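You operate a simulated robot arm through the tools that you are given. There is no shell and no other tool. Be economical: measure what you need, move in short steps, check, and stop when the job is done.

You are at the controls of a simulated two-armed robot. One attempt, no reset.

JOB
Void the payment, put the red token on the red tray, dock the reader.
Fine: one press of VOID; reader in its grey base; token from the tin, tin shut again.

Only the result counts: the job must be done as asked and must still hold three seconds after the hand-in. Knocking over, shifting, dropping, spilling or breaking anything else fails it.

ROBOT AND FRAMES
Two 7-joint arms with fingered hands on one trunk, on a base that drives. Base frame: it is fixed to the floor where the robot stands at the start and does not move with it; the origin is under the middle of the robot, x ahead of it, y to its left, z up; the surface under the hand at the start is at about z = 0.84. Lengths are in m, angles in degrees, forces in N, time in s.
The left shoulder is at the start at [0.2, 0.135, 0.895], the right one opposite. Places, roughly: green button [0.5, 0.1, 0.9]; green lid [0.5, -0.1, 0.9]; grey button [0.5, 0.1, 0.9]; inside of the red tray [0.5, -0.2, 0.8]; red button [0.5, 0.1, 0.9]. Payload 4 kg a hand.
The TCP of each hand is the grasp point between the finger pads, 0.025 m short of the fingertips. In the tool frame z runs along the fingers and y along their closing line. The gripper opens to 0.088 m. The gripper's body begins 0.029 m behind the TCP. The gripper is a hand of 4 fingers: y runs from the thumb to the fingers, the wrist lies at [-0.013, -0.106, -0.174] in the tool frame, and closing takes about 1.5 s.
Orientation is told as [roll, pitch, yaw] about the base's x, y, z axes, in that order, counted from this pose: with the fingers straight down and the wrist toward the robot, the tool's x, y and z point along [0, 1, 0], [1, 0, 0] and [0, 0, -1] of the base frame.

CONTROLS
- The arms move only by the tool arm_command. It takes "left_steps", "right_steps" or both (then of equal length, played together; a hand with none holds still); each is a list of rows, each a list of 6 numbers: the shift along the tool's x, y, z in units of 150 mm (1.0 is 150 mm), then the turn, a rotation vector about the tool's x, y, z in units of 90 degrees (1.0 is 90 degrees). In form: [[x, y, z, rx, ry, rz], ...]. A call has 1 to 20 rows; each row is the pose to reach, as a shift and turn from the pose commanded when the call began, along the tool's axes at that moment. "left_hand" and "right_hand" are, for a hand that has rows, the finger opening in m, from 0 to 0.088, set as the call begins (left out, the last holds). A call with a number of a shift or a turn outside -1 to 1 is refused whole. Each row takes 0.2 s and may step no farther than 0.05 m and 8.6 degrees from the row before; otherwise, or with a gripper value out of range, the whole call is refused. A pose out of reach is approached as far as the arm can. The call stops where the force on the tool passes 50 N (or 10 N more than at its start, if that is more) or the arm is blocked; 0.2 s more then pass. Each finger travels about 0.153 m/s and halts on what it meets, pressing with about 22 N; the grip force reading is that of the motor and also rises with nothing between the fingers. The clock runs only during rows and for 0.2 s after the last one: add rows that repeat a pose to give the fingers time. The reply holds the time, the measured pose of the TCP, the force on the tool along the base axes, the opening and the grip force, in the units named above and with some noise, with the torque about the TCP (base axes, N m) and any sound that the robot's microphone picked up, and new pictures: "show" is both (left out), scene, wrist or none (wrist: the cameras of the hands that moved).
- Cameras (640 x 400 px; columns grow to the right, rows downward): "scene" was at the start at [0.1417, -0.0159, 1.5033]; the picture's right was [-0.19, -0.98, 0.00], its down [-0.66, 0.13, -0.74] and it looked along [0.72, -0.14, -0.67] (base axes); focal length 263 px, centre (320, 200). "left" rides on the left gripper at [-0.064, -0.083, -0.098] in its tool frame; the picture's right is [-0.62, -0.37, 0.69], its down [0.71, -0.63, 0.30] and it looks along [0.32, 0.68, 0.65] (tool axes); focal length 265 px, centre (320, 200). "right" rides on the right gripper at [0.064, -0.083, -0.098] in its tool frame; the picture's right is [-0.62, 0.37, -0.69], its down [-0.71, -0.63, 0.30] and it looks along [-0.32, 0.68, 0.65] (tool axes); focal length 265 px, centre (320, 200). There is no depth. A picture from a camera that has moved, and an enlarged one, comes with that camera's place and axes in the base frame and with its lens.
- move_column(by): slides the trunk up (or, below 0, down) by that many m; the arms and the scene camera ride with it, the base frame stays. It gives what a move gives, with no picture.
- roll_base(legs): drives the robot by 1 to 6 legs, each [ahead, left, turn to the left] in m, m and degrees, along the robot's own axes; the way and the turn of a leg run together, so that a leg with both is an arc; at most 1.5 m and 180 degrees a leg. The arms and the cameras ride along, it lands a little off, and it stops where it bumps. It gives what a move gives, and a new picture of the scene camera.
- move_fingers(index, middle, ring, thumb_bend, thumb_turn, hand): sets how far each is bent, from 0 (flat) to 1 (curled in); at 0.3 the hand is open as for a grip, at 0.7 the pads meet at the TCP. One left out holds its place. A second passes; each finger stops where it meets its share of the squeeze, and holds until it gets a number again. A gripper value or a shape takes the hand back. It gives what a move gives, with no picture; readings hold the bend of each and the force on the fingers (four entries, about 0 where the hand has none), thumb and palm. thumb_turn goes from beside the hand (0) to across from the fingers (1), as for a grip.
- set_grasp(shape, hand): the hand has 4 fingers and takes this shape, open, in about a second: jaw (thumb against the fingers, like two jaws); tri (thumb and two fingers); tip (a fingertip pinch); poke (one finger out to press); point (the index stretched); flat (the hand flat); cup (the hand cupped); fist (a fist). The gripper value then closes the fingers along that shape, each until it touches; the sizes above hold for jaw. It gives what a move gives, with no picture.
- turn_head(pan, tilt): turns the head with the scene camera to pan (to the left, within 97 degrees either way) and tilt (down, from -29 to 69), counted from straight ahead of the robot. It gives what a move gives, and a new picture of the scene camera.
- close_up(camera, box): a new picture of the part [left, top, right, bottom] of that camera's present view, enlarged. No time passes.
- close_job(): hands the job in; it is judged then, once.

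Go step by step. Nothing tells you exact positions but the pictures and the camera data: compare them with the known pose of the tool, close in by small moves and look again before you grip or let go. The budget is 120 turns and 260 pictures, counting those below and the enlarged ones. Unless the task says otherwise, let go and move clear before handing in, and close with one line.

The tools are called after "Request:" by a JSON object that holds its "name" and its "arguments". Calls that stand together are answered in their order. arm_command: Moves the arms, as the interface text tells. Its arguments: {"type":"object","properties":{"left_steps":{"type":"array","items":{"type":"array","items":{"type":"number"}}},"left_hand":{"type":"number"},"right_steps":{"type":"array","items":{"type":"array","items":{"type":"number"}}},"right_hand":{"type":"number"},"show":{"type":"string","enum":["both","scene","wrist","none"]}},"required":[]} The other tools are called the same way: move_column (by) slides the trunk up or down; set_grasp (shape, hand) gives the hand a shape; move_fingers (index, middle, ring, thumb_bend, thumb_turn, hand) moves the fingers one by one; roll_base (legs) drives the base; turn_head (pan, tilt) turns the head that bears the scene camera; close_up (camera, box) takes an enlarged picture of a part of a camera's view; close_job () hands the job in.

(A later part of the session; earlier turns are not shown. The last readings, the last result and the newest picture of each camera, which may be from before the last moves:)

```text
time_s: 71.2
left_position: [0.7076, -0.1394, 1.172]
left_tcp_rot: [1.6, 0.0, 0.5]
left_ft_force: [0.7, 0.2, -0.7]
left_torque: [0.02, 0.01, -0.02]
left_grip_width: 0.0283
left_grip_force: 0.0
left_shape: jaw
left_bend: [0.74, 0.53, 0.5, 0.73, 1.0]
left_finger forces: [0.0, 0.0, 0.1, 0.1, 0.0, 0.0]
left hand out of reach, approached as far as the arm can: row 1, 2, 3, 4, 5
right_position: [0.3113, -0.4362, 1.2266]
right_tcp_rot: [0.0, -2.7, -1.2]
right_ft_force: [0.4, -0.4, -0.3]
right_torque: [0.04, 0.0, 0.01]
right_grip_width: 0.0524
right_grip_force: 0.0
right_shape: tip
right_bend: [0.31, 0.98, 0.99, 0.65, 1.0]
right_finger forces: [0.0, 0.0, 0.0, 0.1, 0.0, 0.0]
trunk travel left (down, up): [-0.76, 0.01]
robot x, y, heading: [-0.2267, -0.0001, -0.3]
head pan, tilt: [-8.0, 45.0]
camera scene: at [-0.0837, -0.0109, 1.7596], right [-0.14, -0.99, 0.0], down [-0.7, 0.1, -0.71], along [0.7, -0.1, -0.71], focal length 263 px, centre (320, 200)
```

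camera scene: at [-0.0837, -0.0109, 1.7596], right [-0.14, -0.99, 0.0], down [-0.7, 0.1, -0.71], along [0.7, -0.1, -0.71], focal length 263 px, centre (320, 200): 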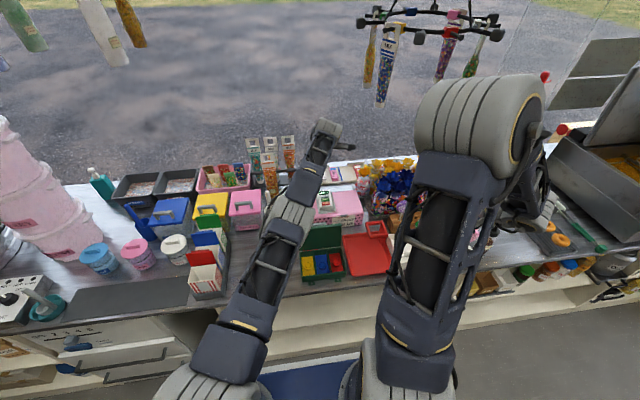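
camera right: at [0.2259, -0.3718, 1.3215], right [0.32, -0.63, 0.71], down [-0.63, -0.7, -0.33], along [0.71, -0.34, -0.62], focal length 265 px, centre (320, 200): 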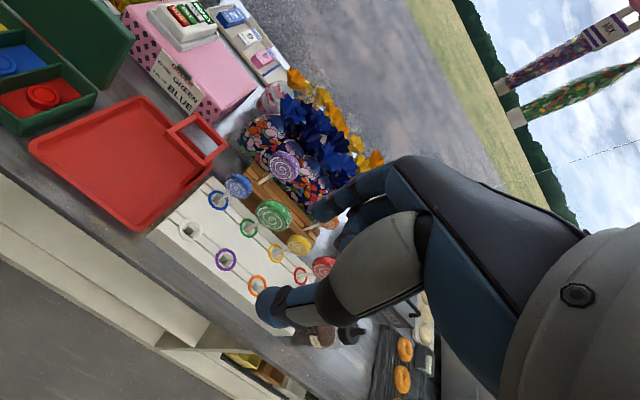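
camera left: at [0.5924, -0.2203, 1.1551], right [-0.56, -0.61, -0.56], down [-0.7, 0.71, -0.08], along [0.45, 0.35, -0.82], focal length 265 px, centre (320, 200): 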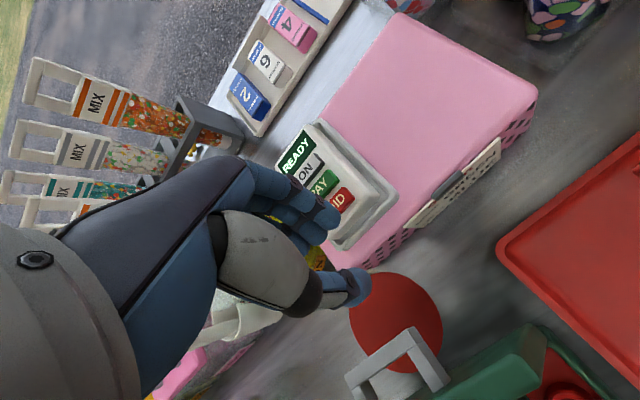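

The arm is stuck straight (folding direction singular). I try to break that by turning the hand in yaw, which forces the arm to re-arrange.

Request:
{"name": "arm_command", "arguments": {"left_steps": [[0, 0, 0, 0, 0, 0.09], [0, 0, 0, 0, 0, 0.18], [0, 0, 0, 0, 0, 0.27], [0, 0, 0, 0, 0, 0.36], [0, 0, 0, 0, 0, 0.45], [0, 0, 0, 0, 0, 0.54], [0, 0, 0, 0, 0, 0.54]], "show": "scene"}}

```text
time_s: 72.8
left_position: [0.6939, -0.131, 1.1737]
left_tcp_rot: [1.1, 1.2, -48.1]
left_ft_force: [0.2, 0.0, -0.9]
left_torque: [-0.03, -0.02, 0.01]
left_grip_width: 0.0283
left_grip_force: 0.1
left_shape: jaw
left_bend: [0.74, 0.53, 0.5, 0.73, 1.0]
left_finger forces: [0.0, 0.0, 0.1, 0.1, 0.1, 0.0]
left hand out of reach, approached as far as the arm can: row 5, 6, 7
right_position: [0.3124, -0.4366, 1.2257]
right_tcp_rot: [0.1, -2.7, -1.3]
right_ft_force: [-0.3, 0.6, -0.1]
right_torque: [-0.01, 0.0, -0.06]
right_grip_width: 0.0522
right_grip_force: 0.1
right_shape: tip
right_bend: [0.31, 0.98, 0.99, 0.65, 1.0]
right_finger forces: [0.0, 0.0, 0.1, 0.1, 0.0, 0.1]
trunk travel left (down, up): [-0.76, 0.01]
robot x, y, heading: [-0.2284, 0.0002, -0.2]
head pan, tilt: [-8.0, 45.0]
camera scene: at [-0.0837, -0.0109, 1.7596], right [-0.14, -0.99, 0.0], down [-0.7, 0.1, -0.71], along [0.7, -0.1, -0.71], focal length 263 px, centre (320, 200)
```

scene: 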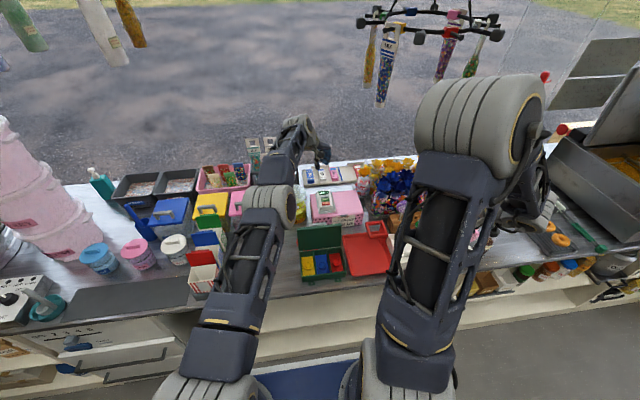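

Request:
{"name": "arm_command", "arguments": {"left_steps": [[-0.03, -0.2, 0, 0, 0, 0], [-0.06, -0.4, 0, 0, 0, 0], [-0.09, -0.6, 0, 0, 0, 0], [-0.12, -0.8, 0, 0, 0, 0], [-0.15, -1.0, 0, 0, 0, 0], [-0.15, -1.0, 0, 0, 0, 0]], "show": "scene"}}

```text
time_s: 74.2
left_position: [0.5789, -0.0336, 1.1764]
left_tcp_rot: [1.1, 1.0, -48.2]
left_ft_force: [0.0, 0.9, 0.0]
left_torque: [-0.01, 0.02, -0.01]
left_grip_width: 0.0281
left_grip_force: 0.1
left_shape: jaw
left_bend: [0.74, 0.53, 0.5, 0.73, 1.0]
left_finger forces: [0.0, 0.0, 0.0, 0.0, 0.0, 0.0]
right_position: [0.3111, -0.4378, 1.2271]
right_tcp_rot: [-0.1, -2.9, -1.3]
right_ft_force: [1.0, -0.3, -0.6]
right_torque: [-0.01, -0.01, -0.02]
right_grip_width: 0.0522
right_grip_force: 0.1
right_shape: tip
right_bend: [0.31, 0.98, 0.99, 0.65, 1.0]
right_finger forces: [0.0, 0.0, 0.0, 0.1, 0.1, 0.0]
trunk travel left (down, up): [-0.76, 0.01]
robot x, y, heading: [-0.2257, 0.0005, -0.1]
head pan, tilt: [-8.0, 45.0]
camera scene: at [-0.0837, -0.0109, 1.7596], right [-0.14, -0.99, 0.0], down [-0.7, 0.1, -0.71], along [0.7, -0.1, -0.71], focal length 263 px, centre (320, 200)
```

scene: 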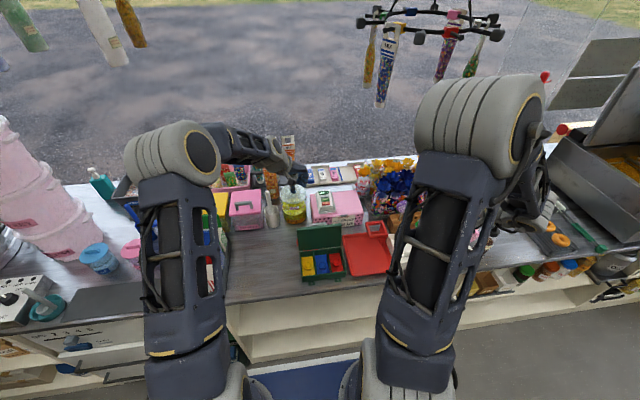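

Request:
{"name": "arm_command", "arguments": {"left_steps": [[0, -0.25, -0.05, 0, 0, 0], [0, -0.5, -0.1, 0, 0, 0], [0, -0.75, -0.15, 0, 0, 0], [0, -1.0, -0.2, 0, 0, 0], [0, -1.0, -0.2, 0, 0, 0]], "show": "scene"}}

Request:
{"name": "close_up", "arguments": {"camera": "scene", "box": [280, 160, 410, 290]}}

Request:
{"name": "close_up", "arguments": {"camera": "scene", "box": [300, 180, 370, 240]}}

```text
time_s: 75.4
left_position: [0.4802, 0.0779, 1.2096]
left_tcp_rot: [1.2, 1.1, -48.2]
left_ft_force: [-0.1, 0.5, -0.6]
left_torque: [0.03, 0.0, 0.01]
left_grip_width: 0.028
left_grip_force: 0.1
left_shape: jaw
left_bend: [0.74, 0.53, 0.5, 0.73, 1.0]
left_finger forces: [0.0, 0.0, 0.0, 0.0, 0.0, 0.0]
right_position: [0.3117, -0.4367, 1.2268]
right_tcp_rot: [0.0, -2.9, -1.3]
right_ft_force: [-0.1, -0.2, -0.4]
right_torque: [0.01, 0.01, 0.0]
right_grip_width: 0.0523
right_grip_force: 0.1
right_shape: tip
right_bend: [0.31, 0.98, 0.99, 0.65, 1.0]
right_finger forces: [0.1, 0.0, 0.0, 0.0, 0.0, 0.0]
trunk travel left (down, up): [-0.76, 0.01]
robot x, y, heading: [-0.2239, -0.0028, -0.1]
head pan, tilt: [-8.0, 45.0]
camera scene: at [-0.0837, -0.0109, 1.7596], right [-0.14, -0.99, 0.0], down [-0.7, 0.1, -0.71], along [0.7, -0.1, -0.71], focal length 263 px, centre (320, 200)
```

scene: 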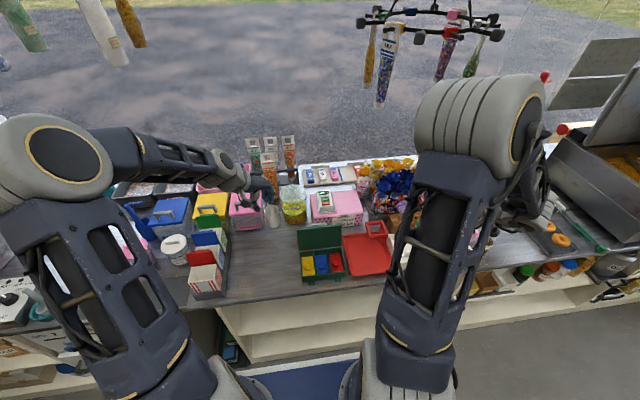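

```text
3.08 times, centred on (345, 225) of scene
camera zoom: at [-0.0837, -0.0109, 1.7596], right [-0.14, -0.99, 0.0], down [-0.7, 0.1, -0.71], along [0.7, -0.1, -0.71], focal length 811 px, centre (243, 123)
```

zoom: 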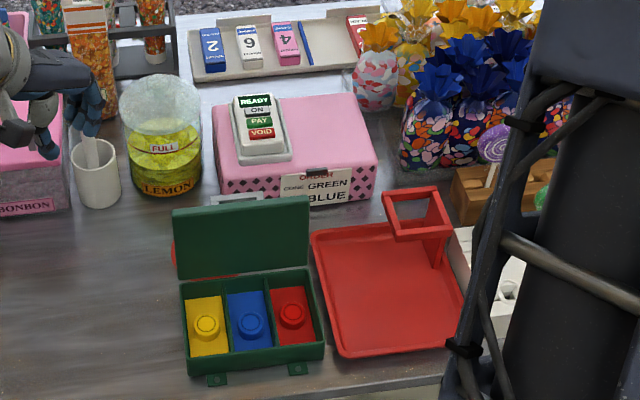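

```text
6.67 times, centred on (335, 210) of scene
camera zoom: at [-0.0837, -0.0109, 1.7596], right [-0.14, -0.99, 0.0], down [-0.7, 0.1, -0.71], along [0.7, -0.1, -0.71], focal length 1756 px, centre (220, 133)
```

zoom: 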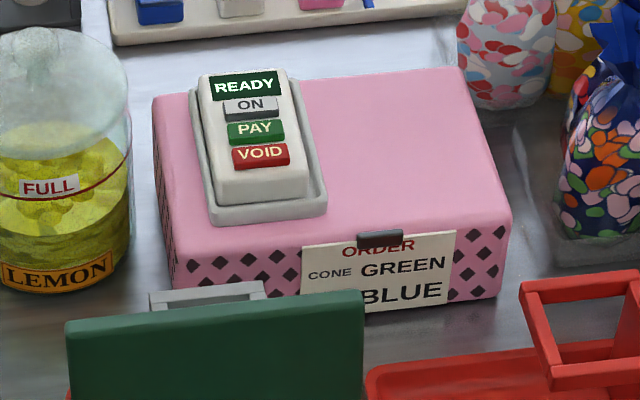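

The left arm is free again, the box and docked reader are unmoved, and the lid stays open. Now the right hand goes over the red token.

Request:
{"name": "arm_command", "arguments": {"right_steps": [[0.2, 0.15, 0.1, 0.031, 0, -0.014], [0.4, 0.3, 0.2, 0.031, 0, -0.014], [0.6, 0.45, 0.3, 0.031, 0, -0.014], [0.8, 0.6, 0.4, 0.031, 0, -0.014], [1.0, 0.75, 0.5, 0.031, 0, -0.014], [1.0, 0.9, 0.6, 0.031, 0, -0.014], [1.0, 0.9, 0.6, 0.031, 0, -0.014]], "show": "none"}}

Request:
{"name": "arm_command", "arguments": {"right_steps": [[0.2, 0.02, 0.05, 0, 0, 0], [0.4, 0.04, 0.1, 0, 0, 0], [0.6, 0.05, 0.2, 0, 0, 0], [0.85, 0.05, 0.25, 0, 0, 0], [0.85, 0.05, 0.25, 0, 0, 0]]}}

Request:
{"name": "close_up", "arguments": {"camera": "right", "box": [40, 100, 340, 360]}}

```text
time_s: 77.0
left_position: [0.4802, 0.0764, 1.2089]
left_tcp_rot: [1.2, 1.1, -48.1]
left_ft_force: [1.2, 0.3, 0.0]
left_torque: [0.02, -0.01, 0.0]
left_grip_width: 0.028
left_grip_force: 0.1
left_shape: jaw
left_bend: [0.74, 0.53, 0.5, 0.73, 1.0]
left_finger forces: [0.1, 0.0, 0.0, 0.0, 0.1, 0.1]
right_position: [0.4511, -0.291, 1.1475]
right_tcp_rot: [0.0, 0.0, -0.1]
right_ft_force: [0.4, -0.2, -0.4]
right_torque: [-0.05, 0.02, 0.02]
right_grip_width: 0.0525
right_grip_force: 0.0
right_shape: tip
right_bend: [0.31, 0.98, 0.99, 0.65, 1.0]
right_finger forces: [0.0, 0.0, 0.0, 0.0, 0.0, 0.0]
trunk travel left (down, up): [-0.76, 0.01]
robot x, y, heading: [-0.2232, 0.0029, -0.1]
head pan, tilt: [-8.0, 45.0]
```

```text
time_s: 78.2
left_position: [0.4806, 0.0773, 1.2091]
left_tcp_rot: [1.2, 1.1, -48.1]
left_ft_force: [-0.2, -0.1, -0.1]
left_torque: [-0.01, 0.01, -0.01]
left_grip_width: 0.0281
left_grip_force: 0.0
left_shape: jaw
left_bend: [0.74, 0.53, 0.5, 0.73, 1.0]
left_finger forces: [0.1, 0.1, 0.1, 0.0, 0.0, 0.1]
right_position: [0.4589, -0.1628, 1.1111]
right_tcp_rot: [0.0, 0.0, 0.1]
right_ft_force: [0.2, 0.1, 0.9]
right_torque: [0.01, -0.01, -0.01]
right_grip_width: 0.0523
right_grip_force: 0.1
right_shape: tip
right_bend: [0.31, 0.98, 0.99, 0.65, 1.0]
right_finger forces: [0.0, 0.1, 0.0, 0.0, 0.1, 0.0]
trunk travel left (down, up): [-0.76, 0.01]
robot x, y, heading: [-0.2251, 0.0029, 0.0]
head pan, tilt: [-8.0, 45.0]
camera scene: at [-0.0837, -0.0108, 1.7596], right [-0.14, -0.99, 0.0], down [-0.7, 0.1, -0.71], along [0.7, -0.1, -0.71], focal length 263 px, centre (320, 200)
camera right: at [0.3768, -0.1001, 1.2095], right [0.37, -0.62, 0.69], down [-0.63, -0.71, -0.3], along [0.68, -0.32, -0.65], focal length 265 px, centre (320, 200)
```

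scene: 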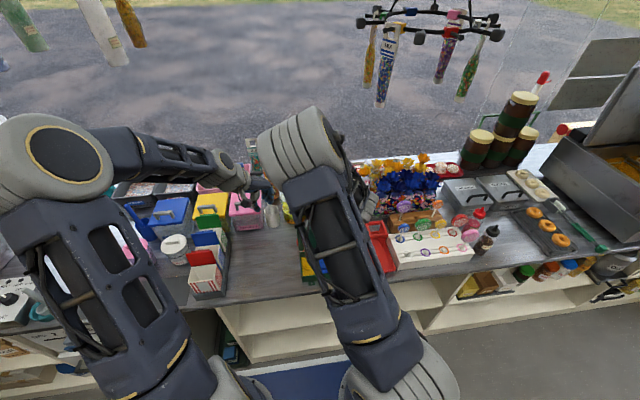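
right: 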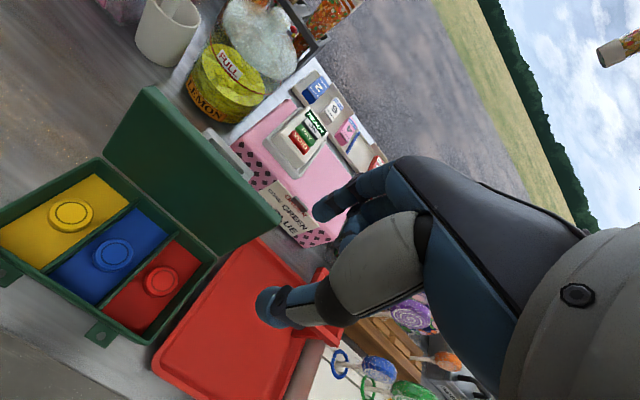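

```text
1.54 times, centred on (190, 230) of right
camera zoom: at [0.3768, -0.1001, 1.2095], right [0.37, -0.62, 0.69], down [-0.63, -0.71, -0.3], along [0.68, -0.32, -0.65], focal length 408 px, centre (520, 154)
```

zoom: 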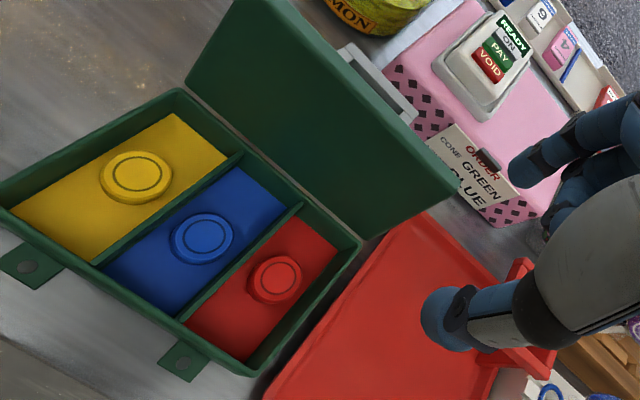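

Request:
{"name": "move_fingers", "arguments": {"hand": "right", "index": 0.45, "middle": 1.0, "ring": 1.0, "thumb_bend": 0.45, "thumb_turn": 1.0}}

Request:
{"name": "arm_command", "arguments": {"right_steps": [[0.04, -0.02, 0.2, 0, 0, 0], [0.08, -0.027, 0.4, 0, 0, 0], [0.08, -0.027, 0.6, 0, 0, 0], [0.08, -0.027, 0.75, 0, 0, 0], [0.08, -0.027, 0.75, 0, 0, 0]]}}

Request:
{"name": "close_up", "arguments": {"camera": "right", "box": [100, 120, 380, 360]}}

```text
time_s: 79.2
left_position: [0.4801, 0.0768, 1.2095]
left_tcp_rot: [1.1, 1.1, -48.0]
left_ft_force: [0.1, 1.0, 0.3]
left_torque: [-0.01, 0.02, 0.01]
left_grip_width: 0.028
left_grip_force: 0.0
left_shape: jaw
left_bend: [0.74, 0.53, 0.5, 0.73, 1.0]
left_finger forces: [0.0, 0.0, 0.0, 0.0, 0.0, 0.1]
right_position: [0.4586, -0.1639, 1.1105]
right_tcp_rot: [0.1, -0.1, -0.1]
right_ft_force: [-0.2, 0.3, -0.5]
right_torque: [0.02, 0.01, -0.01]
right_grip_width: 0.0526
right_grip_force: 0.1
right_shape: fingers
right_bend: [0.45, 1.0, 1.0, 0.45, 0.99]
right_finger forces: [0.0, 0.0, 0.0, 0.0, 0.1, 0.0]
trunk travel left (down, up): [-0.76, 0.01]
robot x, y, heading: [-0.2298, 0.0029, -0.1]
head pan, tilt: [-8.0, 45.0]
```

```text
time_s: 80.4
left_position: [0.4807, 0.0773, 1.209]
left_tcp_rot: [1.2, 1.1, -48.1]
left_ft_force: [0.3, -0.3, 0.1]
left_torque: [-0.01, 0.03, 0.02]
left_grip_width: 0.028
left_grip_force: 0.3
left_shape: jaw
left_bend: [0.74, 0.53, 0.5, 0.73, 1.0]
left_finger forces: [0.1, 0.1, 0.1, 0.1, 0.1, 0.0]
right_position: [0.4563, -0.1534, 0.9995]
right_tcp_rot: [0.0, 0.0, 0.0]
right_ft_force: [-0.3, -1.0, 0.1]
right_torque: [-0.02, -0.01, 0.0]
right_grip_width: 0.0522
right_grip_force: 0.1
right_shape: fingers
right_bend: [0.45, 1.0, 1.0, 0.45, 0.99]
right_finger forces: [0.0, 0.1, 0.0, 0.1, 0.0, 0.0]
trunk travel left (down, up): [-0.76, 0.01]
robot x, y, heading: [-0.2239, 0.0018, -0.4]
head pan, tilt: [-8.0, 45.0]
camera scene: at [-0.0836, -0.0109, 1.7596], right [-0.14, -0.99, 0.0], down [-0.7, 0.1, -0.71], along [0.7, -0.1, -0.71], focal length 263 px, centre (320, 200)
camera right: at [0.3743, -0.0904, 1.0977], right [0.37, -0.62, 0.69], down [-0.63, -0.71, -0.3], along [0.68, -0.32, -0.65], focal length 265 px, centre (320, 200)
```

scene: 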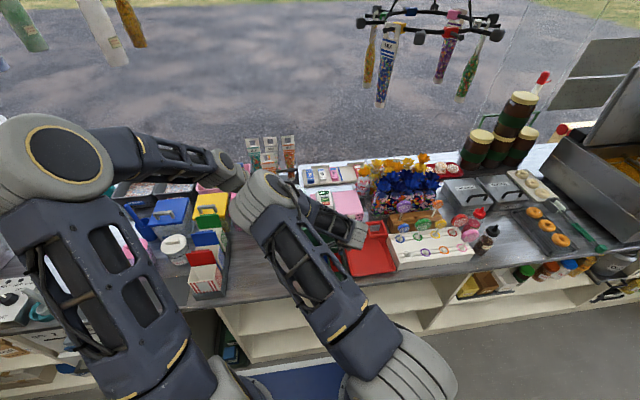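
right: 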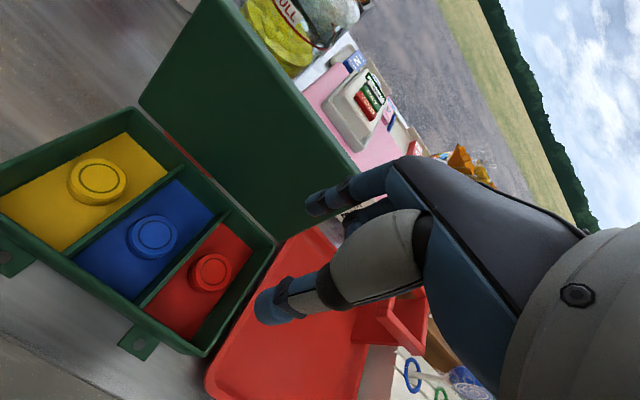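

```text
1.67 times, centred on (240, 240) of right
camera zoom: at [0.3743, -0.0904, 1.0977], right [0.37, -0.62, 0.69], down [-0.63, -0.71, -0.3], along [0.68, -0.32, -0.65], focal length 442 px, centre (453, 133)
```

zoom: 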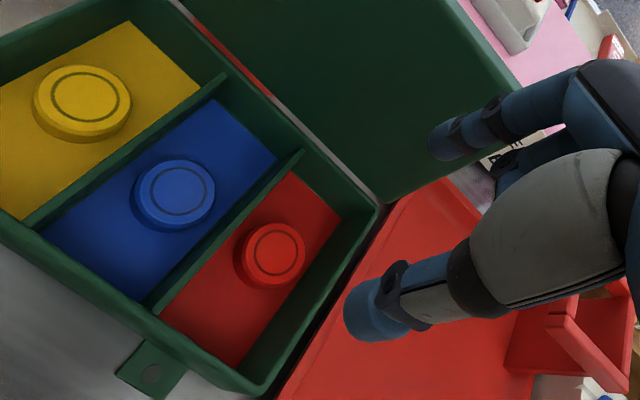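

Request:
{"name": "arm_command", "arguments": {"right_steps": [[0.016, 0, 0.2, 0, 0, 0], [0.016, 0, 0.4, 0, 0, 0], [0.016, 0, 0.6, 0, 0, 0], [0.016, 0, 0.6, 0, 0, 0]], "show": "none"}}

Request:
{"name": "close_up", "arguments": {"camera": "right", "box": [160, 120, 400, 360]}}

```text
time_s: 81.4
left_position: [0.4807, 0.0763, 1.2093]
left_tcp_rot: [1.2, 1.1, -48.1]
left_ft_force: [0.2, -0.5, 0.1]
left_torque: [-0.03, 0.02, 0.01]
left_grip_width: 0.0279
left_grip_force: 0.0
left_shape: jaw
left_bend: [0.74, 0.53, 0.5, 0.73, 1.0]
left_finger forces: [0.1, 0.1, 0.0, 0.0, 0.1, 0.1]
right_position: [0.4529, -0.1475, 0.9092]
right_tcp_rot: [-0.1, 0.0, 0.0]
right_ft_force: [0.3, 0.0, -0.3]
right_torque: [0.01, 0.0, -0.01]
right_grip_width: 0.0524
right_grip_force: 0.1
right_shape: fingers
right_bend: [0.45, 1.0, 1.0, 0.45, 0.99]
right_finger forces: [0.1, 0.0, 0.0, 0.0, 0.0, 0.0]
trunk travel left (down, up): [-0.76, 0.01]
robot x, y, heading: [-0.2259, 0.003, 0.0]
head pan, tilt: [-8.0, 45.0]
```

```text
1.67 times, centred on (280, 240) of right
camera zoom: at [0.3716, -0.0849, 1.0083], right [0.37, -0.62, 0.69], down [-0.63, -0.71, -0.3], along [0.68, -0.32, -0.65], focal length 442 px, centre (387, 133)
```

zoom: 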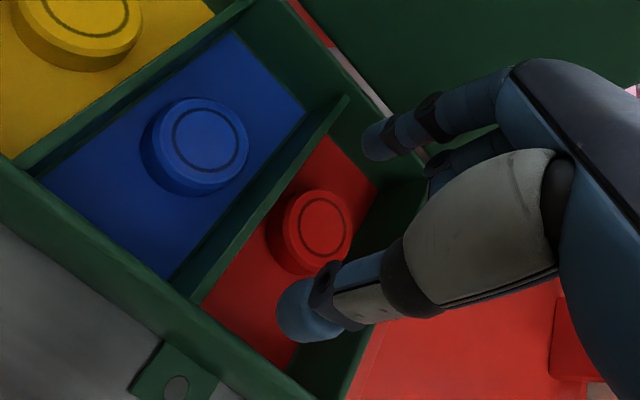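

Request:
{"name": "arm_command", "arguments": {"right_steps": [[0, 0.017, 0.08, 0, 0, 0], [0, 0.017, 0.14, 0, 0, 0], [0, 0.017, 0.19, 0, 0, 0], [0, 0.017, 0.19, 0, 0, 0]], "show": "none"}}

Request:
{"name": "close_up", "arguments": {"camera": "right", "box": [200, 140, 380, 320]}}

```text
time_s: 82.4
left_position: [0.4812, 0.0774, 1.2095]
left_tcp_rot: [1.2, 1.1, -48.1]
left_ft_force: [-0.6, -0.3, 0.7]
left_torque: [-0.01, -0.02, 0.0]
left_grip_width: 0.028
left_grip_force: 0.0
left_shape: jaw
left_bend: [0.74, 0.53, 0.5, 0.73, 1.0]
left_finger forces: [0.0, 0.0, 0.0, 0.0, 0.1, 0.0]
right_position: [0.4574, -0.1492, 0.8804]
right_tcp_rot: [0.0, 0.0, 0.0]
right_ft_force: [1.4, -0.3, 0.3]
right_torque: [0.01, -0.01, 0.0]
right_grip_width: 0.0522
right_grip_force: 0.0
right_shape: fingers
right_bend: [0.45, 1.0, 1.0, 0.45, 0.99]
right_finger forces: [0.1, 0.0, 0.1, 0.0, 0.1, 0.0]
trunk travel left (down, up): [-0.76, 0.01]
robot x, y, heading: [-0.228, 0.0038, -0.2]
head pan, tilt: [-8.0, 45.0]
```

```text
2.22 times, centred on (290, 230) of right
camera zoom: at [0.3753, -0.0856, 0.9781], right [0.37, -0.62, 0.69], down [-0.63, -0.71, -0.3], along [0.68, -0.32, -0.65], focal length 590 px, centre (387, 133)
```

zoom: 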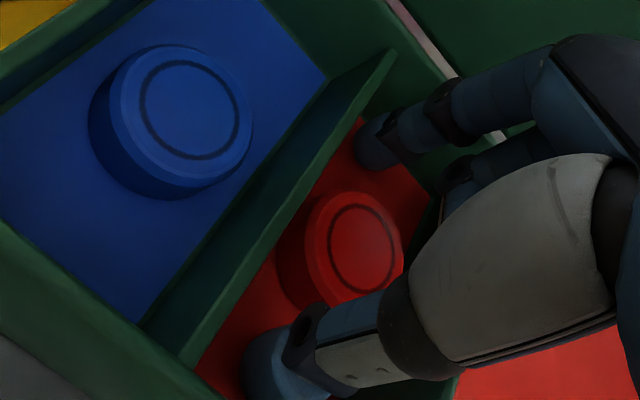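

Request:
{"name": "move_fingers", "arguments": {"hand": "right", "index": 0.7, "thumb_bend": 0.7}}

Request:
{"name": "close_up", "arguments": {"camera": "right", "box": [200, 140, 380, 320]}}

```text
time_s: 83.4
left_position: [0.4807, 0.0764, 1.2088]
left_tcp_rot: [1.2, 1.1, -48.1]
left_ft_force: [0.5, -0.3, -0.9]
left_torque: [0.0, 0.0, 0.05]
left_grip_width: 0.0281
left_grip_force: 0.1
left_shape: jaw
left_bend: [0.74, 0.53, 0.5, 0.73, 1.0]
left_finger forces: [0.0, 0.0, 0.0, 0.0, 0.0, 0.0]
right_position: [0.4584, -0.1495, 0.8798]
right_tcp_rot: [0.0, 0.0, 0.0]
right_ft_force: [-0.7, 0.5, -0.5]
right_torque: [-0.01, 0.01, 0.0]
right_grip_width: 0.0242
right_grip_force: 7.5
right_shape: fingers
right_bend: [0.58, 1.0, 1.0, 0.6, 1.0]
right_finger forces: [6.7, 0.0, 0.1, 0.0, 7.2, 0.0]
trunk travel left (down, up): [-0.76, 0.01]
robot x, y, heading: [-0.2252, 0.003, -0.1]
head pan, tilt: [-8.0, 45.0]
```

```text
2.22 times, centred on (290, 230) of right
camera zoom: at [0.3753, -0.0857, 0.9782], right [0.37, -0.62, 0.69], down [-0.63, -0.71, -0.3], along [0.68, -0.32, -0.65], focal length 590 px, centre (387, 133)
```

zoom: 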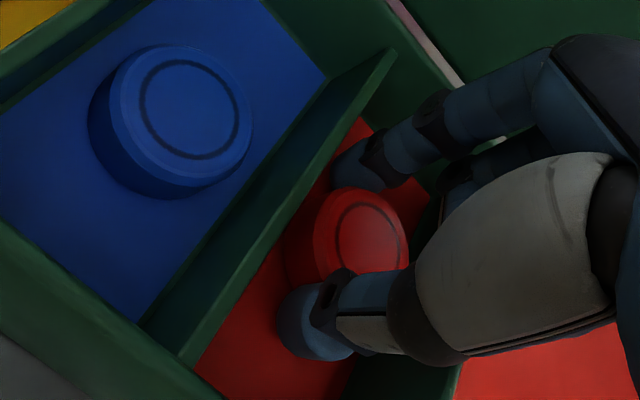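

The token is pinched (about 7 N each side). I lift it straight up out of the tin.

Request:
{"name": "arm_command", "arguments": {"right_steps": [[0, 0, -0.05, 0, 0, 0], [0, 0, -0.15, 0, 0, 0], [0, 0, -0.3, 0, 0, 0], [0, 0, -0.45, 0, 0, 0], [0, 0, -0.6, 0, 0, 0], [0, 0, -0.6, 0, 0, 0]], "show": "wrist"}}

Request:
{"name": "close_up", "arguments": {"camera": "right", "box": [160, 120, 400, 360]}}

```text
time_s: 84.8
left_position: [0.4806, 0.0778, 1.2102]
left_tcp_rot: [1.1, 1.1, -48.2]
left_ft_force: [0.4, -0.2, 0.2]
left_torque: [0.03, 0.02, 0.0]
left_grip_width: 0.0281
left_grip_force: 0.0
left_shape: jaw
left_bend: [0.74, 0.53, 0.5, 0.73, 1.0]
left_finger forces: [0.0, 0.0, 0.0, 0.1, 0.0, 0.0]
right_position: [0.4599, -0.1507, 0.9661]
right_tcp_rot: [-0.1, 0.0, 0.0]
right_ft_force: [0.5, 0.1, -0.2]
right_torque: [-0.01, 0.02, -0.01]
right_grip_width: 0.0244
right_grip_force: 6.7
right_shape: fingers
right_bend: [0.58, 1.0, 1.0, 0.6, 1.0]
right_finger forces: [6.7, 0.0, 0.0, 0.0, 7.0, 0.1]
trunk travel left (down, up): [-0.76, 0.01]
robot x, y, heading: [-0.2273, 0.0018, -0.4]
head pan, tilt: [-8.0, 45.0]
camera right: at [0.3764, -0.0865, 1.0647], right [0.37, -0.62, 0.69], down [-0.63, -0.71, -0.3], along [0.68, -0.32, -0.65], focal length 265 px, centre (320, 200)
```

right: 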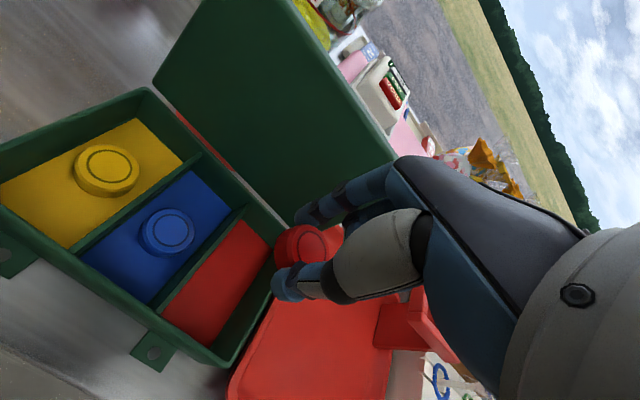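

```text
1.67 times, centred on (280, 240) of right
camera zoom: at [0.3764, -0.0865, 1.0647], right [0.37, -0.62, 0.69], down [-0.63, -0.71, -0.3], along [0.68, -0.32, -0.65], focal length 442 px, centre (387, 133)
```

zoom: 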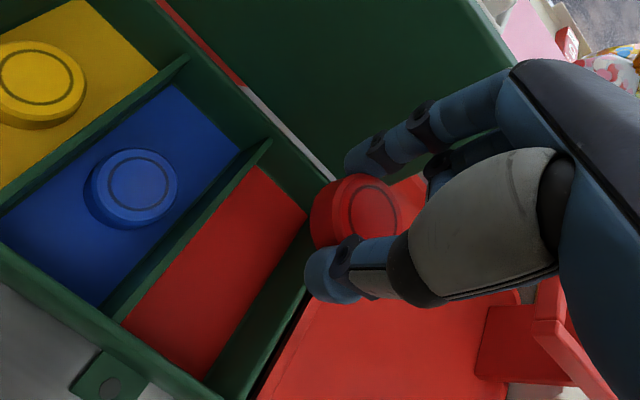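

Request:
{"name": "arm_command", "arguments": {"right_steps": [[-0.15, 0, -0.05, 0, 0, 0], [-0.35, 0.02, -0.05, 0, 0, 0], [-0.6, 0.05, -0.05, 0, 0, 0], [-0.85, 0.07, -0.05, 0, 0, 0], [-0.9, 0.07, -0.05, 0, 0, 0], [-0.9, 0.07, 0.15, 0, 0, 0], [-0.9, 0.07, 0.3, 0, 0, 0], [-0.9, 0.07, 0.3, 0, 0, 0]]}}

Request:
{"name": "close_up", "arguments": {"camera": "right", "box": [160, 120, 400, 360]}}

Request:
{"name": "close_up", "arguments": {"camera": "scene", "box": [280, 180, 440, 300]}}

```text
time_s: 86.6
left_position: [0.4806, 0.0762, 1.2095]
left_tcp_rot: [1.2, 1.0, -48.2]
left_ft_force: [1.0, -0.8, 0.3]
left_torque: [0.01, -0.02, 0.0]
left_grip_width: 0.028
left_grip_force: 0.1
left_shape: jaw
left_bend: [0.74, 0.53, 0.5, 0.73, 1.0]
left_finger forces: [0.0, 0.0, 0.1, 0.0, 0.0, 0.0]
right_position: [0.4687, -0.2864, 0.9229]
right_tcp_rot: [0.0, 0.0, 0.0]
right_ft_force: [-1.4, -0.9, -0.1]
right_torque: [0.03, -0.01, -0.03]
right_grip_width: 0.0238
right_grip_force: 8.0
right_shape: fingers
right_bend: [0.58, 1.0, 1.0, 0.6, 1.0]
right_finger forces: [6.8, 1.3, 0.0, 0.0, 7.0, 0.1]
trunk travel left (down, up): [-0.76, 0.01]
robot x, y, heading: [-0.2243, 0.0002, -0.3]
head pan, tilt: [-8.0, 45.0]
camera scene: at [-0.0838, -0.0109, 1.7596], right [-0.14, -0.99, 0.0], down [-0.7, 0.1, -0.71], along [0.7, -0.1, -0.71], focal length 263 px, centre (320, 200)
camera right: at [0.3875, -0.2228, 1.0207], right [0.37, -0.62, 0.69], down [-0.63, -0.71, -0.3], along [0.68, -0.33, -0.65], focal length 265 px, centre (320, 200)
```

scene: 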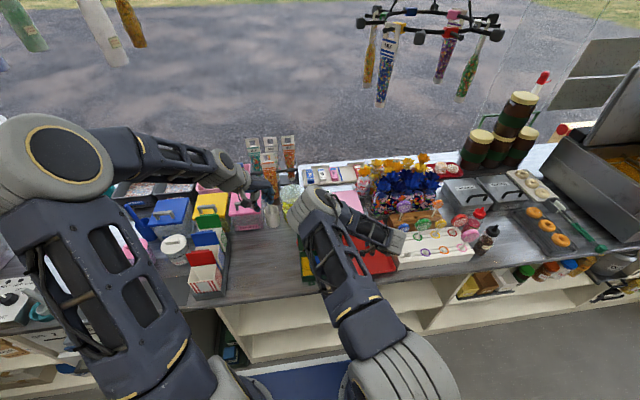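
right: 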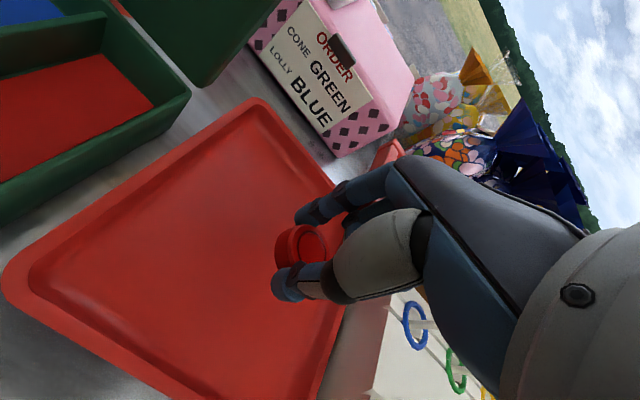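

```text
1.67 times, centred on (280, 240) of right
camera zoom: at [0.3875, -0.2228, 1.0207], right [0.37, -0.62, 0.69], down [-0.63, -0.71, -0.3], along [0.68, -0.33, -0.65], focal length 442 px, centre (387, 133)
```

zoom: 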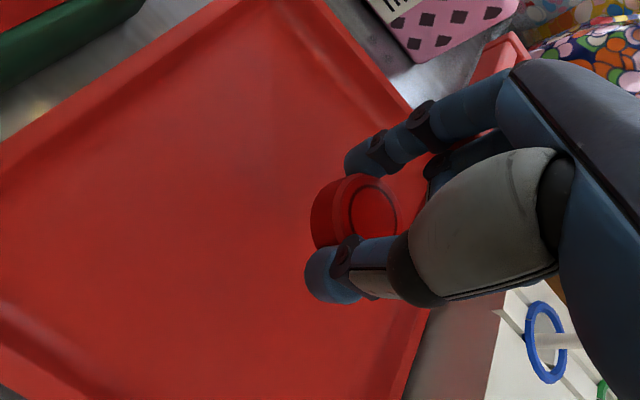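

```text
3.33 times, centred on (360, 240) of scene
camera zoom: at [-0.0838, -0.0109, 1.7596], right [-0.14, -0.99, 0.0], down [-0.7, 0.1, -0.71], along [0.7, -0.1, -0.71], focal length 878 px, centre (187, 67)
```

zoom: 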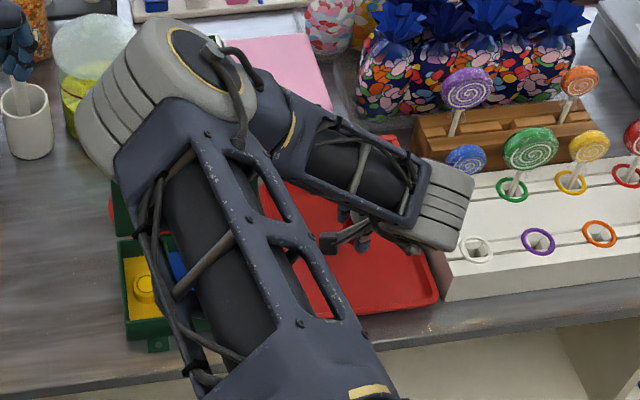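

Request:
{"name": "arm_command", "arguments": {"right_steps": [[0.07, -0.1, 0, 0, 0, 0], [0.13, -0.2, 0, 0, 0, 0], [0.13, -0.2, 0.15, 0, 0, 0], [0.13, -0.2, 0.25, 0, 0, 0], [0.13, -0.2, 0.25, 0, 0, 0]], "show": "none"}}

Request:
{"name": "close_up", "arguments": {"camera": "right", "box": [160, 120, 400, 360]}}

```text
time_s: 87.8
left_position: [0.4808, 0.0775, 1.2092]
left_tcp_rot: [1.3, 1.1, -48.1]
left_ft_force: [-0.6, -0.4, 0.0]
left_torque: [-0.02, 0.0, -0.01]
left_grip_width: 0.0282
left_grip_force: 0.1
left_shape: jaw
left_bend: [0.74, 0.53, 0.5, 0.73, 1.0]
left_finger forces: [0.0, 0.0, 0.1, 0.0, 0.1, 0.0]
right_position: [0.4387, -0.2657, 0.8853]
right_tcp_rot: [0.0, 0.0, 0.0]
right_ft_force: [0.3, -0.7, -0.7]
right_torque: [0.0, -0.03, 0.0]
right_grip_width: 0.0243
right_grip_force: 7.3
right_shape: fingers
right_bend: [0.58, 1.0, 1.0, 0.6, 1.0]
right_finger forces: [6.8, 0.1, 0.1, 0.1, 6.9, 0.0]
trunk travel left (down, up): [-0.76, 0.01]
robot x, y, heading: [-0.2238, 0.0004, -0.2]
head pan, tilt: [-8.0, 45.0]
```

```text
1.67 times, centred on (280, 240) of right
camera zoom: at [0.356, -0.2011, 0.9838], right [0.37, -0.62, 0.69], down [-0.63, -0.71, -0.3], along [0.68, -0.33, -0.65], focal length 442 px, centre (387, 133)
```

zoom: 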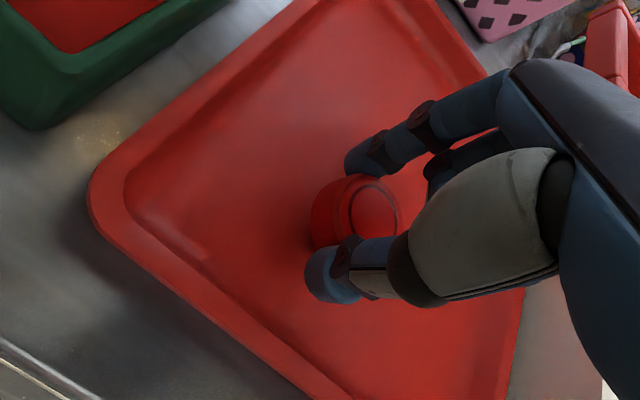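

Request:
{"name": "arm_command", "arguments": {"right_steps": [[0, 0, 0.03, 0, 0, 0], [0, 0, 0.05, 0, 0, 0], [0, 0, 0.065, 0, 0, 0], [0, 0, 0.065, 0, 0, 0]], "show": "none"}}

Request:
{"name": "close_up", "arguments": {"camera": "right", "box": [200, 160, 340, 320]}}

```text
time_s: 88.8
left_position: [0.4804, 0.0774, 1.209]
left_tcp_rot: [1.3, 1.1, -48.2]
left_ft_force: [0.5, 0.1, 0.9]
left_torque: [-0.04, 0.02, -0.04]
left_grip_width: 0.028
left_grip_force: 0.0
left_shape: jaw
left_bend: [0.74, 0.53, 0.5, 0.73, 1.0]
left_finger forces: [0.0, 0.1, 0.1, 0.1, 0.0, 0.1]
right_position: [0.4379, -0.2655, 0.8766]
right_tcp_rot: [0.0, 0.0, -0.1]
right_ft_force: [0.6, 0.0, -1.1]
right_torque: [-0.04, -0.01, 0.02]
right_grip_width: 0.0241
right_grip_force: 6.5
right_shape: fingers
right_bend: [0.58, 1.0, 1.0, 0.6, 1.0]
right_finger forces: [6.7, 0.0, 0.0, 0.0, 6.9, 0.0]
trunk travel left (down, up): [-0.76, 0.01]
robot x, y, heading: [-0.2249, -0.0013, -0.1]
head pan, tilt: [-8.0, 45.0]
```

```text
2.50 times, centred on (270, 240) of right
camera zoom: at [0.3565, -0.2015, 0.9757], right [0.37, -0.62, 0.69], down [-0.63, -0.71, -0.3], along [0.68, -0.32, -0.65], focal length 664 px, centre (445, 100)
```

zoom: 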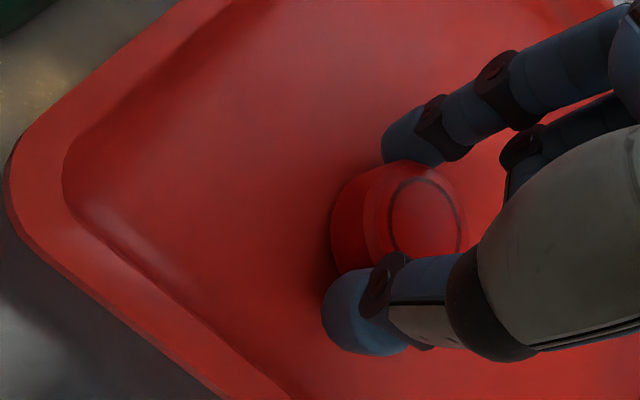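

Request:
{"name": "arm_command", "arguments": {"right_steps": [[0, 0, 0.015, 0, 0, 0], [0, 0, 0.03, 0, 0, 0], [0, 0, 0.045, 0, 0, 0], [0, 0, 0.045, 0, 0, 0]], "show": "none"}}

Request:
{"name": "close_up", "arguments": {"camera": "right", "box": [200, 160, 340, 320]}}

```text
time_s: 89.8
left_position: [0.4802, 0.0784, 1.2093]
left_tcp_rot: [1.2, 1.2, -48.1]
left_ft_force: [1.2, -0.3, 0.2]
left_torque: [-0.01, -0.02, 0.01]
left_grip_width: 0.0279
left_grip_force: 0.0
left_shape: jaw
left_bend: [0.74, 0.53, 0.5, 0.73, 1.0]
left_finger forces: [0.1, 0.0, 0.1, 0.0, 0.0, 0.0]
right_position: [0.4416, -0.2663, 0.8723]
right_tcp_rot: [0.1, -0.5, 0.1]
right_ft_force: [-0.2, 2.5, 40.5]
right_torque: [0.33, -0.29, 0.01]
right_grip_width: 0.0233
right_grip_force: 23.6
right_shape: fingers
right_bend: [0.59, 1.0, 1.0, 0.6, 1.0]
right_finger forces: [33.6, 0.0, 0.0, 0.1, 13.4, 0.0]
trunk travel left (down, up): [-0.76, 0.01]
robot x, y, heading: [-0.2256, 0.001, -0.1]
head pan, tilt: [-8.0, 45.0]
```

```text
2.50 times, centred on (270, 240) of right
camera zoom: at [0.3588, -0.2024, 0.9702], right [0.36, -0.62, 0.7], down [-0.63, -0.71, -0.31], along [0.69, -0.32, -0.65], focal length 664 px, centre (445, 100)
```

zoom: 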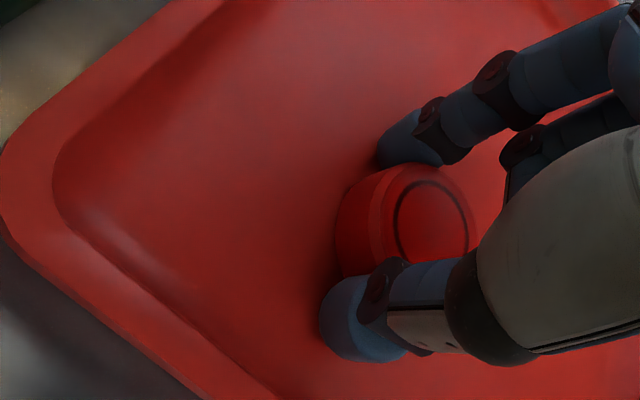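

Request:
{"name": "arm_command", "arguments": {"right_steps": [[0, 0, -0.02, 0, 0, 0], [0, 0, -0.03, 0, 0, 0], [0, 0, -0.03, 0, 0, 0]], "show": "none"}}

Request:
{"name": "move_fingers", "arguments": {"hand": "right", "index": 0.45, "thumb_bend": 0.45}}

Request:
{"name": "close_up", "arguments": {"camera": "right", "box": [200, 160, 340, 320]}}

```text
time_s: 90.6
left_position: [0.4812, 0.0766, 1.2095]
left_tcp_rot: [1.2, 1.1, -48.1]
left_ft_force: [0.4, 0.3, -0.2]
left_torque: [0.0, -0.06, 0.0]
left_grip_width: 0.0281
left_grip_force: 0.0
left_shape: jaw
left_bend: [0.74, 0.53, 0.5, 0.73, 1.0]
left_finger forces: [0.0, 0.0, 0.0, 0.1, 0.0, 0.1]
right_position: [0.4378, -0.2663, 0.8745]
right_tcp_rot: [-0.1, 0.0, 0.0]
right_ft_force: [1.4, -0.4, 13.1]
right_torque: [0.12, -0.29, -0.04]
right_grip_width: 0.024
right_grip_force: 10.7
right_shape: fingers
right_bend: [0.57, 1.0, 1.0, 0.62, 1.0]
right_finger forces: [14.3, 0.0, 0.0, 0.1, 6.6, 0.1]
trunk travel left (down, up): [-0.76, 0.01]
robot x, y, heading: [-0.2284, 0.0012, -0.2]
head pan, tilt: [-8.0, 45.0]
```

```text
time_s: 91.6
left_position: [0.4805, 0.077, 1.2095]
left_tcp_rot: [1.2, 1.1, -48.1]
left_ft_force: [-0.4, 0.1, 0.4]
left_torque: [0.03, -0.02, -0.02]
left_grip_width: 0.0282
left_grip_force: 0.0
left_shape: jaw
left_bend: [0.74, 0.53, 0.5, 0.73, 1.0]
left_finger forces: [0.1, 0.0, 0.0, 0.1, 0.0, 0.0]
right_position: [0.4378, -0.2659, 0.8736]
right_tcp_rot: [-0.1, 0.0, 0.0]
right_ft_force: [0.4, -0.6, 0.8]
right_torque: [0.01, 0.01, -0.01]
right_grip_width: 0.052
right_grip_force: 0.1
right_shape: fingers
right_bend: [0.45, 1.0, 1.0, 0.45, 0.99]
right_finger forces: [0.0, 0.0, 0.1, 0.0, 0.1, 0.0]
trunk travel left (down, up): [-0.76, 0.01]
robot x, y, heading: [-0.2292, -0.0006, -0.3]
head pan, tilt: [-8.0, 45.0]
```

```text
2.50 times, centred on (270, 240) of right
camera zoom: at [0.356, -0.2019, 0.972], right [0.37, -0.62, 0.69], down [-0.63, -0.71, -0.3], along [0.68, -0.32, -0.65], focal length 664 px, centre (445, 100)
```

zoom: 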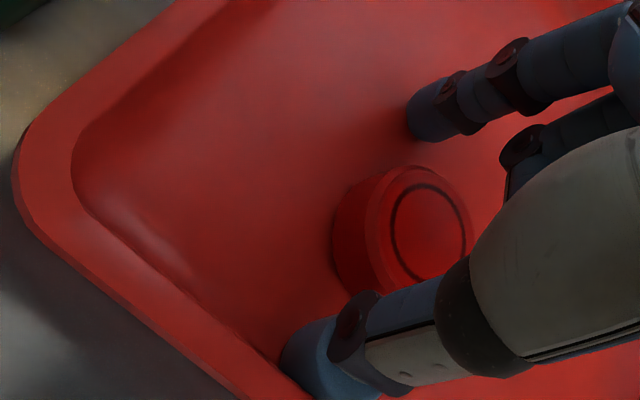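

Token rests flat on the red tray. I lift the right hand straight up and take it away to the right and back.

Request:
{"name": "arm_command", "arguments": {"right_steps": [[0, 0, -0.1, 0, 0, 0], [0, 0, -0.35, 0, 0, 0], [0, 0, -0.65, 0, 0, 0], [0, 0, -1.0, 0, 0, 0], [0, 0, -1.0, 0, 0, 0]], "show": "none"}}

Request:
{"name": "arm_command", "arguments": {"right_steps": [[0, 0, -0.3, 0, 0, 0], [-0.1, -0.1, -0.6, 0, 0, 0], [-0.3, -0.2, -0.8, 0, 0, 0], [-0.6, -0.35, -0.9, 0, 0, 0], [-0.9, -0.5, -1.0, 0, 0, 0], [-0.9, -0.5, -1.0, 0, 0, 0]]}}

Request:
{"name": "close_up", "arguments": {"camera": "scene", "box": [270, 190, 420, 300]}}

```text
refused: row 4 steps farther than a row can; nothing moved
```

```text
refused: row 4 steps farther than a row can; nothing moved
```

```text
3.64 times, centred on (345, 245) of scene
camera zoom: at [-0.0836, -0.0109, 1.7595], right [-0.14, -0.99, 0.0], down [-0.7, 0.1, -0.71], along [0.7, -0.1, -0.71], focal length 958 px, centre (229, 36)
```

zoom: 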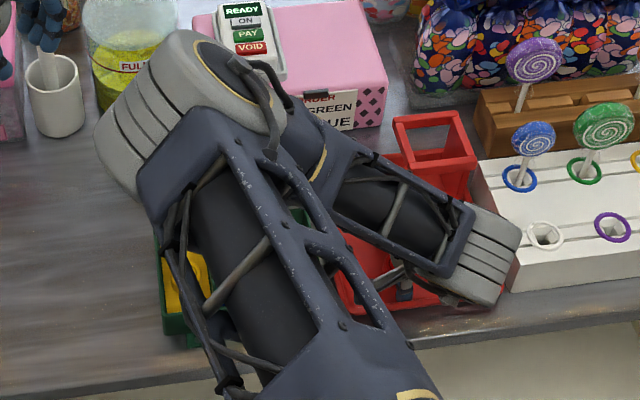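

Request:
{"name": "arm_command", "arguments": {"right_steps": [[0, 0, -0.1, 0, 0, 0], [0, 0, -0.3, 0, 0, 0], [0, 0, -0.55, 0, 0, 0], [0, 0, -0.8, 0, 0, 0], [0, 0, -1.0, 0, 0, 0], [0, 0, -1.0, 0, 0, 0]], "show": "none"}}

Request:
{"name": "arm_command", "arguments": {"right_steps": [[0, 0, -0.25, 0, 0, 0], [-0.1, -0.1, -0.5, 0, 0, 0], [-0.3, -0.2, -0.65, 0, 0, 0], [-0.5, -0.35, -0.75, 0, 0, 0], [-0.7, -0.5, -0.85, 0, 0, 0], [-0.9, -0.6, -1.0, 0, 0, 0], [-0.9, -0.6, -1.0, 0, 0, 0]]}}

Request:
{"name": "close_up", "arguments": {"camera": "scene", "box": [270, 190, 420, 300]}}

```text
time_s: 93.0
left_position: [0.4798, 0.0773, 1.2089]
left_tcp_rot: [1.2, 1.2, -48.2]
left_ft_force: [-0.2, -0.3, -0.7]
left_torque: [0.0, 0.01, 0.02]
left_grip_width: 0.0279
left_grip_force: 0.0
left_shape: jaw
left_bend: [0.74, 0.53, 0.5, 0.73, 1.0]
left_finger forces: [0.0, 0.1, 0.0, 0.1, 0.0, 0.0]
right_position: [0.4367, -0.2657, 1.0243]
right_tcp_rot: [0.0, 0.0, -0.1]
right_ft_force: [-0.3, 0.5, -0.3]
right_torque: [0.02, 0.0, -0.01]
right_grip_width: 0.0521
right_grip_force: 0.1
right_shape: fingers
right_bend: [0.45, 1.0, 1.0, 0.45, 0.99]
right_finger forces: [0.0, 0.1, 0.0, 0.0, 0.0, 0.0]
trunk travel left (down, up): [-0.76, 0.01]
robot x, y, heading: [-0.2252, 0.0012, 0.0]
head pan, tilt: [-8.0, 45.0]
```

```text
time_s: 94.6
left_position: [0.4808, 0.0778, 1.2093]
left_tcp_rot: [1.1, 1.0, -48.3]
left_ft_force: [0.2, 0.2, 0.2]
left_torque: [0.03, 0.01, -0.01]
left_grip_width: 0.0278
left_grip_force: 0.0
left_shape: jaw
left_bend: [0.74, 0.53, 0.5, 0.73, 1.0]
left_finger forces: [0.0, 0.1, 0.1, 0.0, 0.1, 0.0]
right_position: [0.3472, -0.4022, 1.1736]
right_tcp_rot: [0.0, 0.0, 0.1]
right_ft_force: [-1.0, -0.4, -0.3]
right_torque: [0.01, 0.02, 0.03]
right_grip_width: 0.0519
right_grip_force: 0.1
right_shape: fingers
right_bend: [0.45, 1.0, 1.0, 0.45, 0.99]
right_finger forces: [0.0, 0.0, 0.1, 0.0, 0.0, 0.1]
trunk travel left (down, up): [-0.76, 0.01]
robot x, y, heading: [-0.2216, 0.0013, -0.2]
head pan, tilt: [-8.0, 45.0]
camera scene: at [-0.0837, -0.0109, 1.7596], right [-0.14, -0.99, 0.0], down [-0.7, 0.1, -0.71], along [0.7, -0.1, -0.71], focal length 263 px, centre (320, 200)
camera right: at [0.2647, -0.3383, 1.2723], right [0.37, -0.62, 0.69], down [-0.63, -0.71, -0.3], along [0.68, -0.33, -0.65], focal length 265 px, centre (320, 200)
```

scene: 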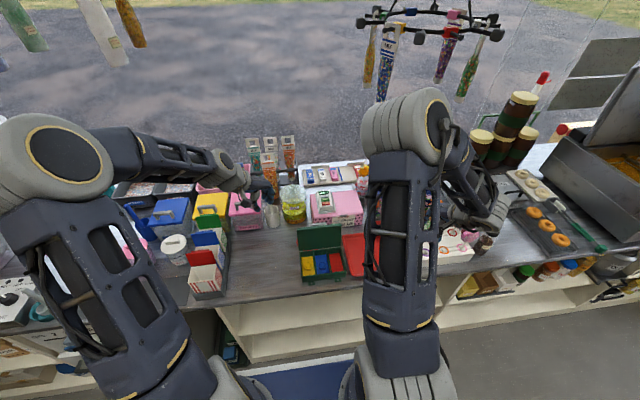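
right: 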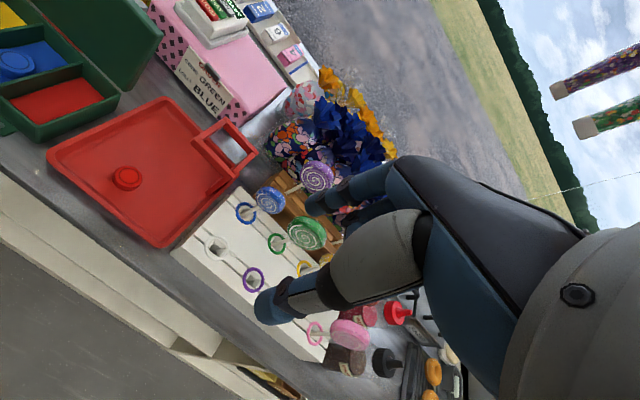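

```text
3.64 times, centred on (345, 245) of scene
camera zoom: at [-0.0837, -0.0109, 1.7596], right [-0.14, -0.99, 0.0], down [-0.7, 0.1, -0.71], along [0.7, -0.1, -0.71], focal length 958 px, centre (229, 36)
```

zoom: 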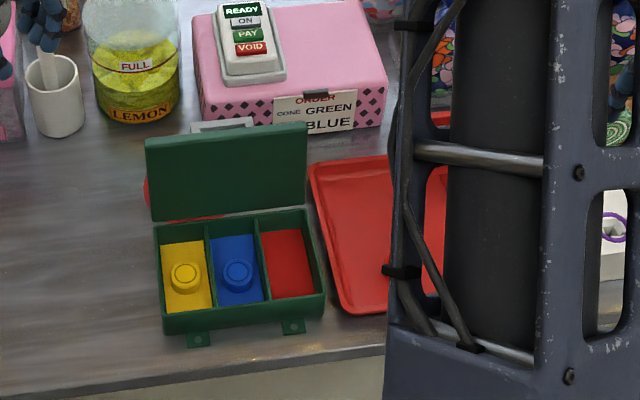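

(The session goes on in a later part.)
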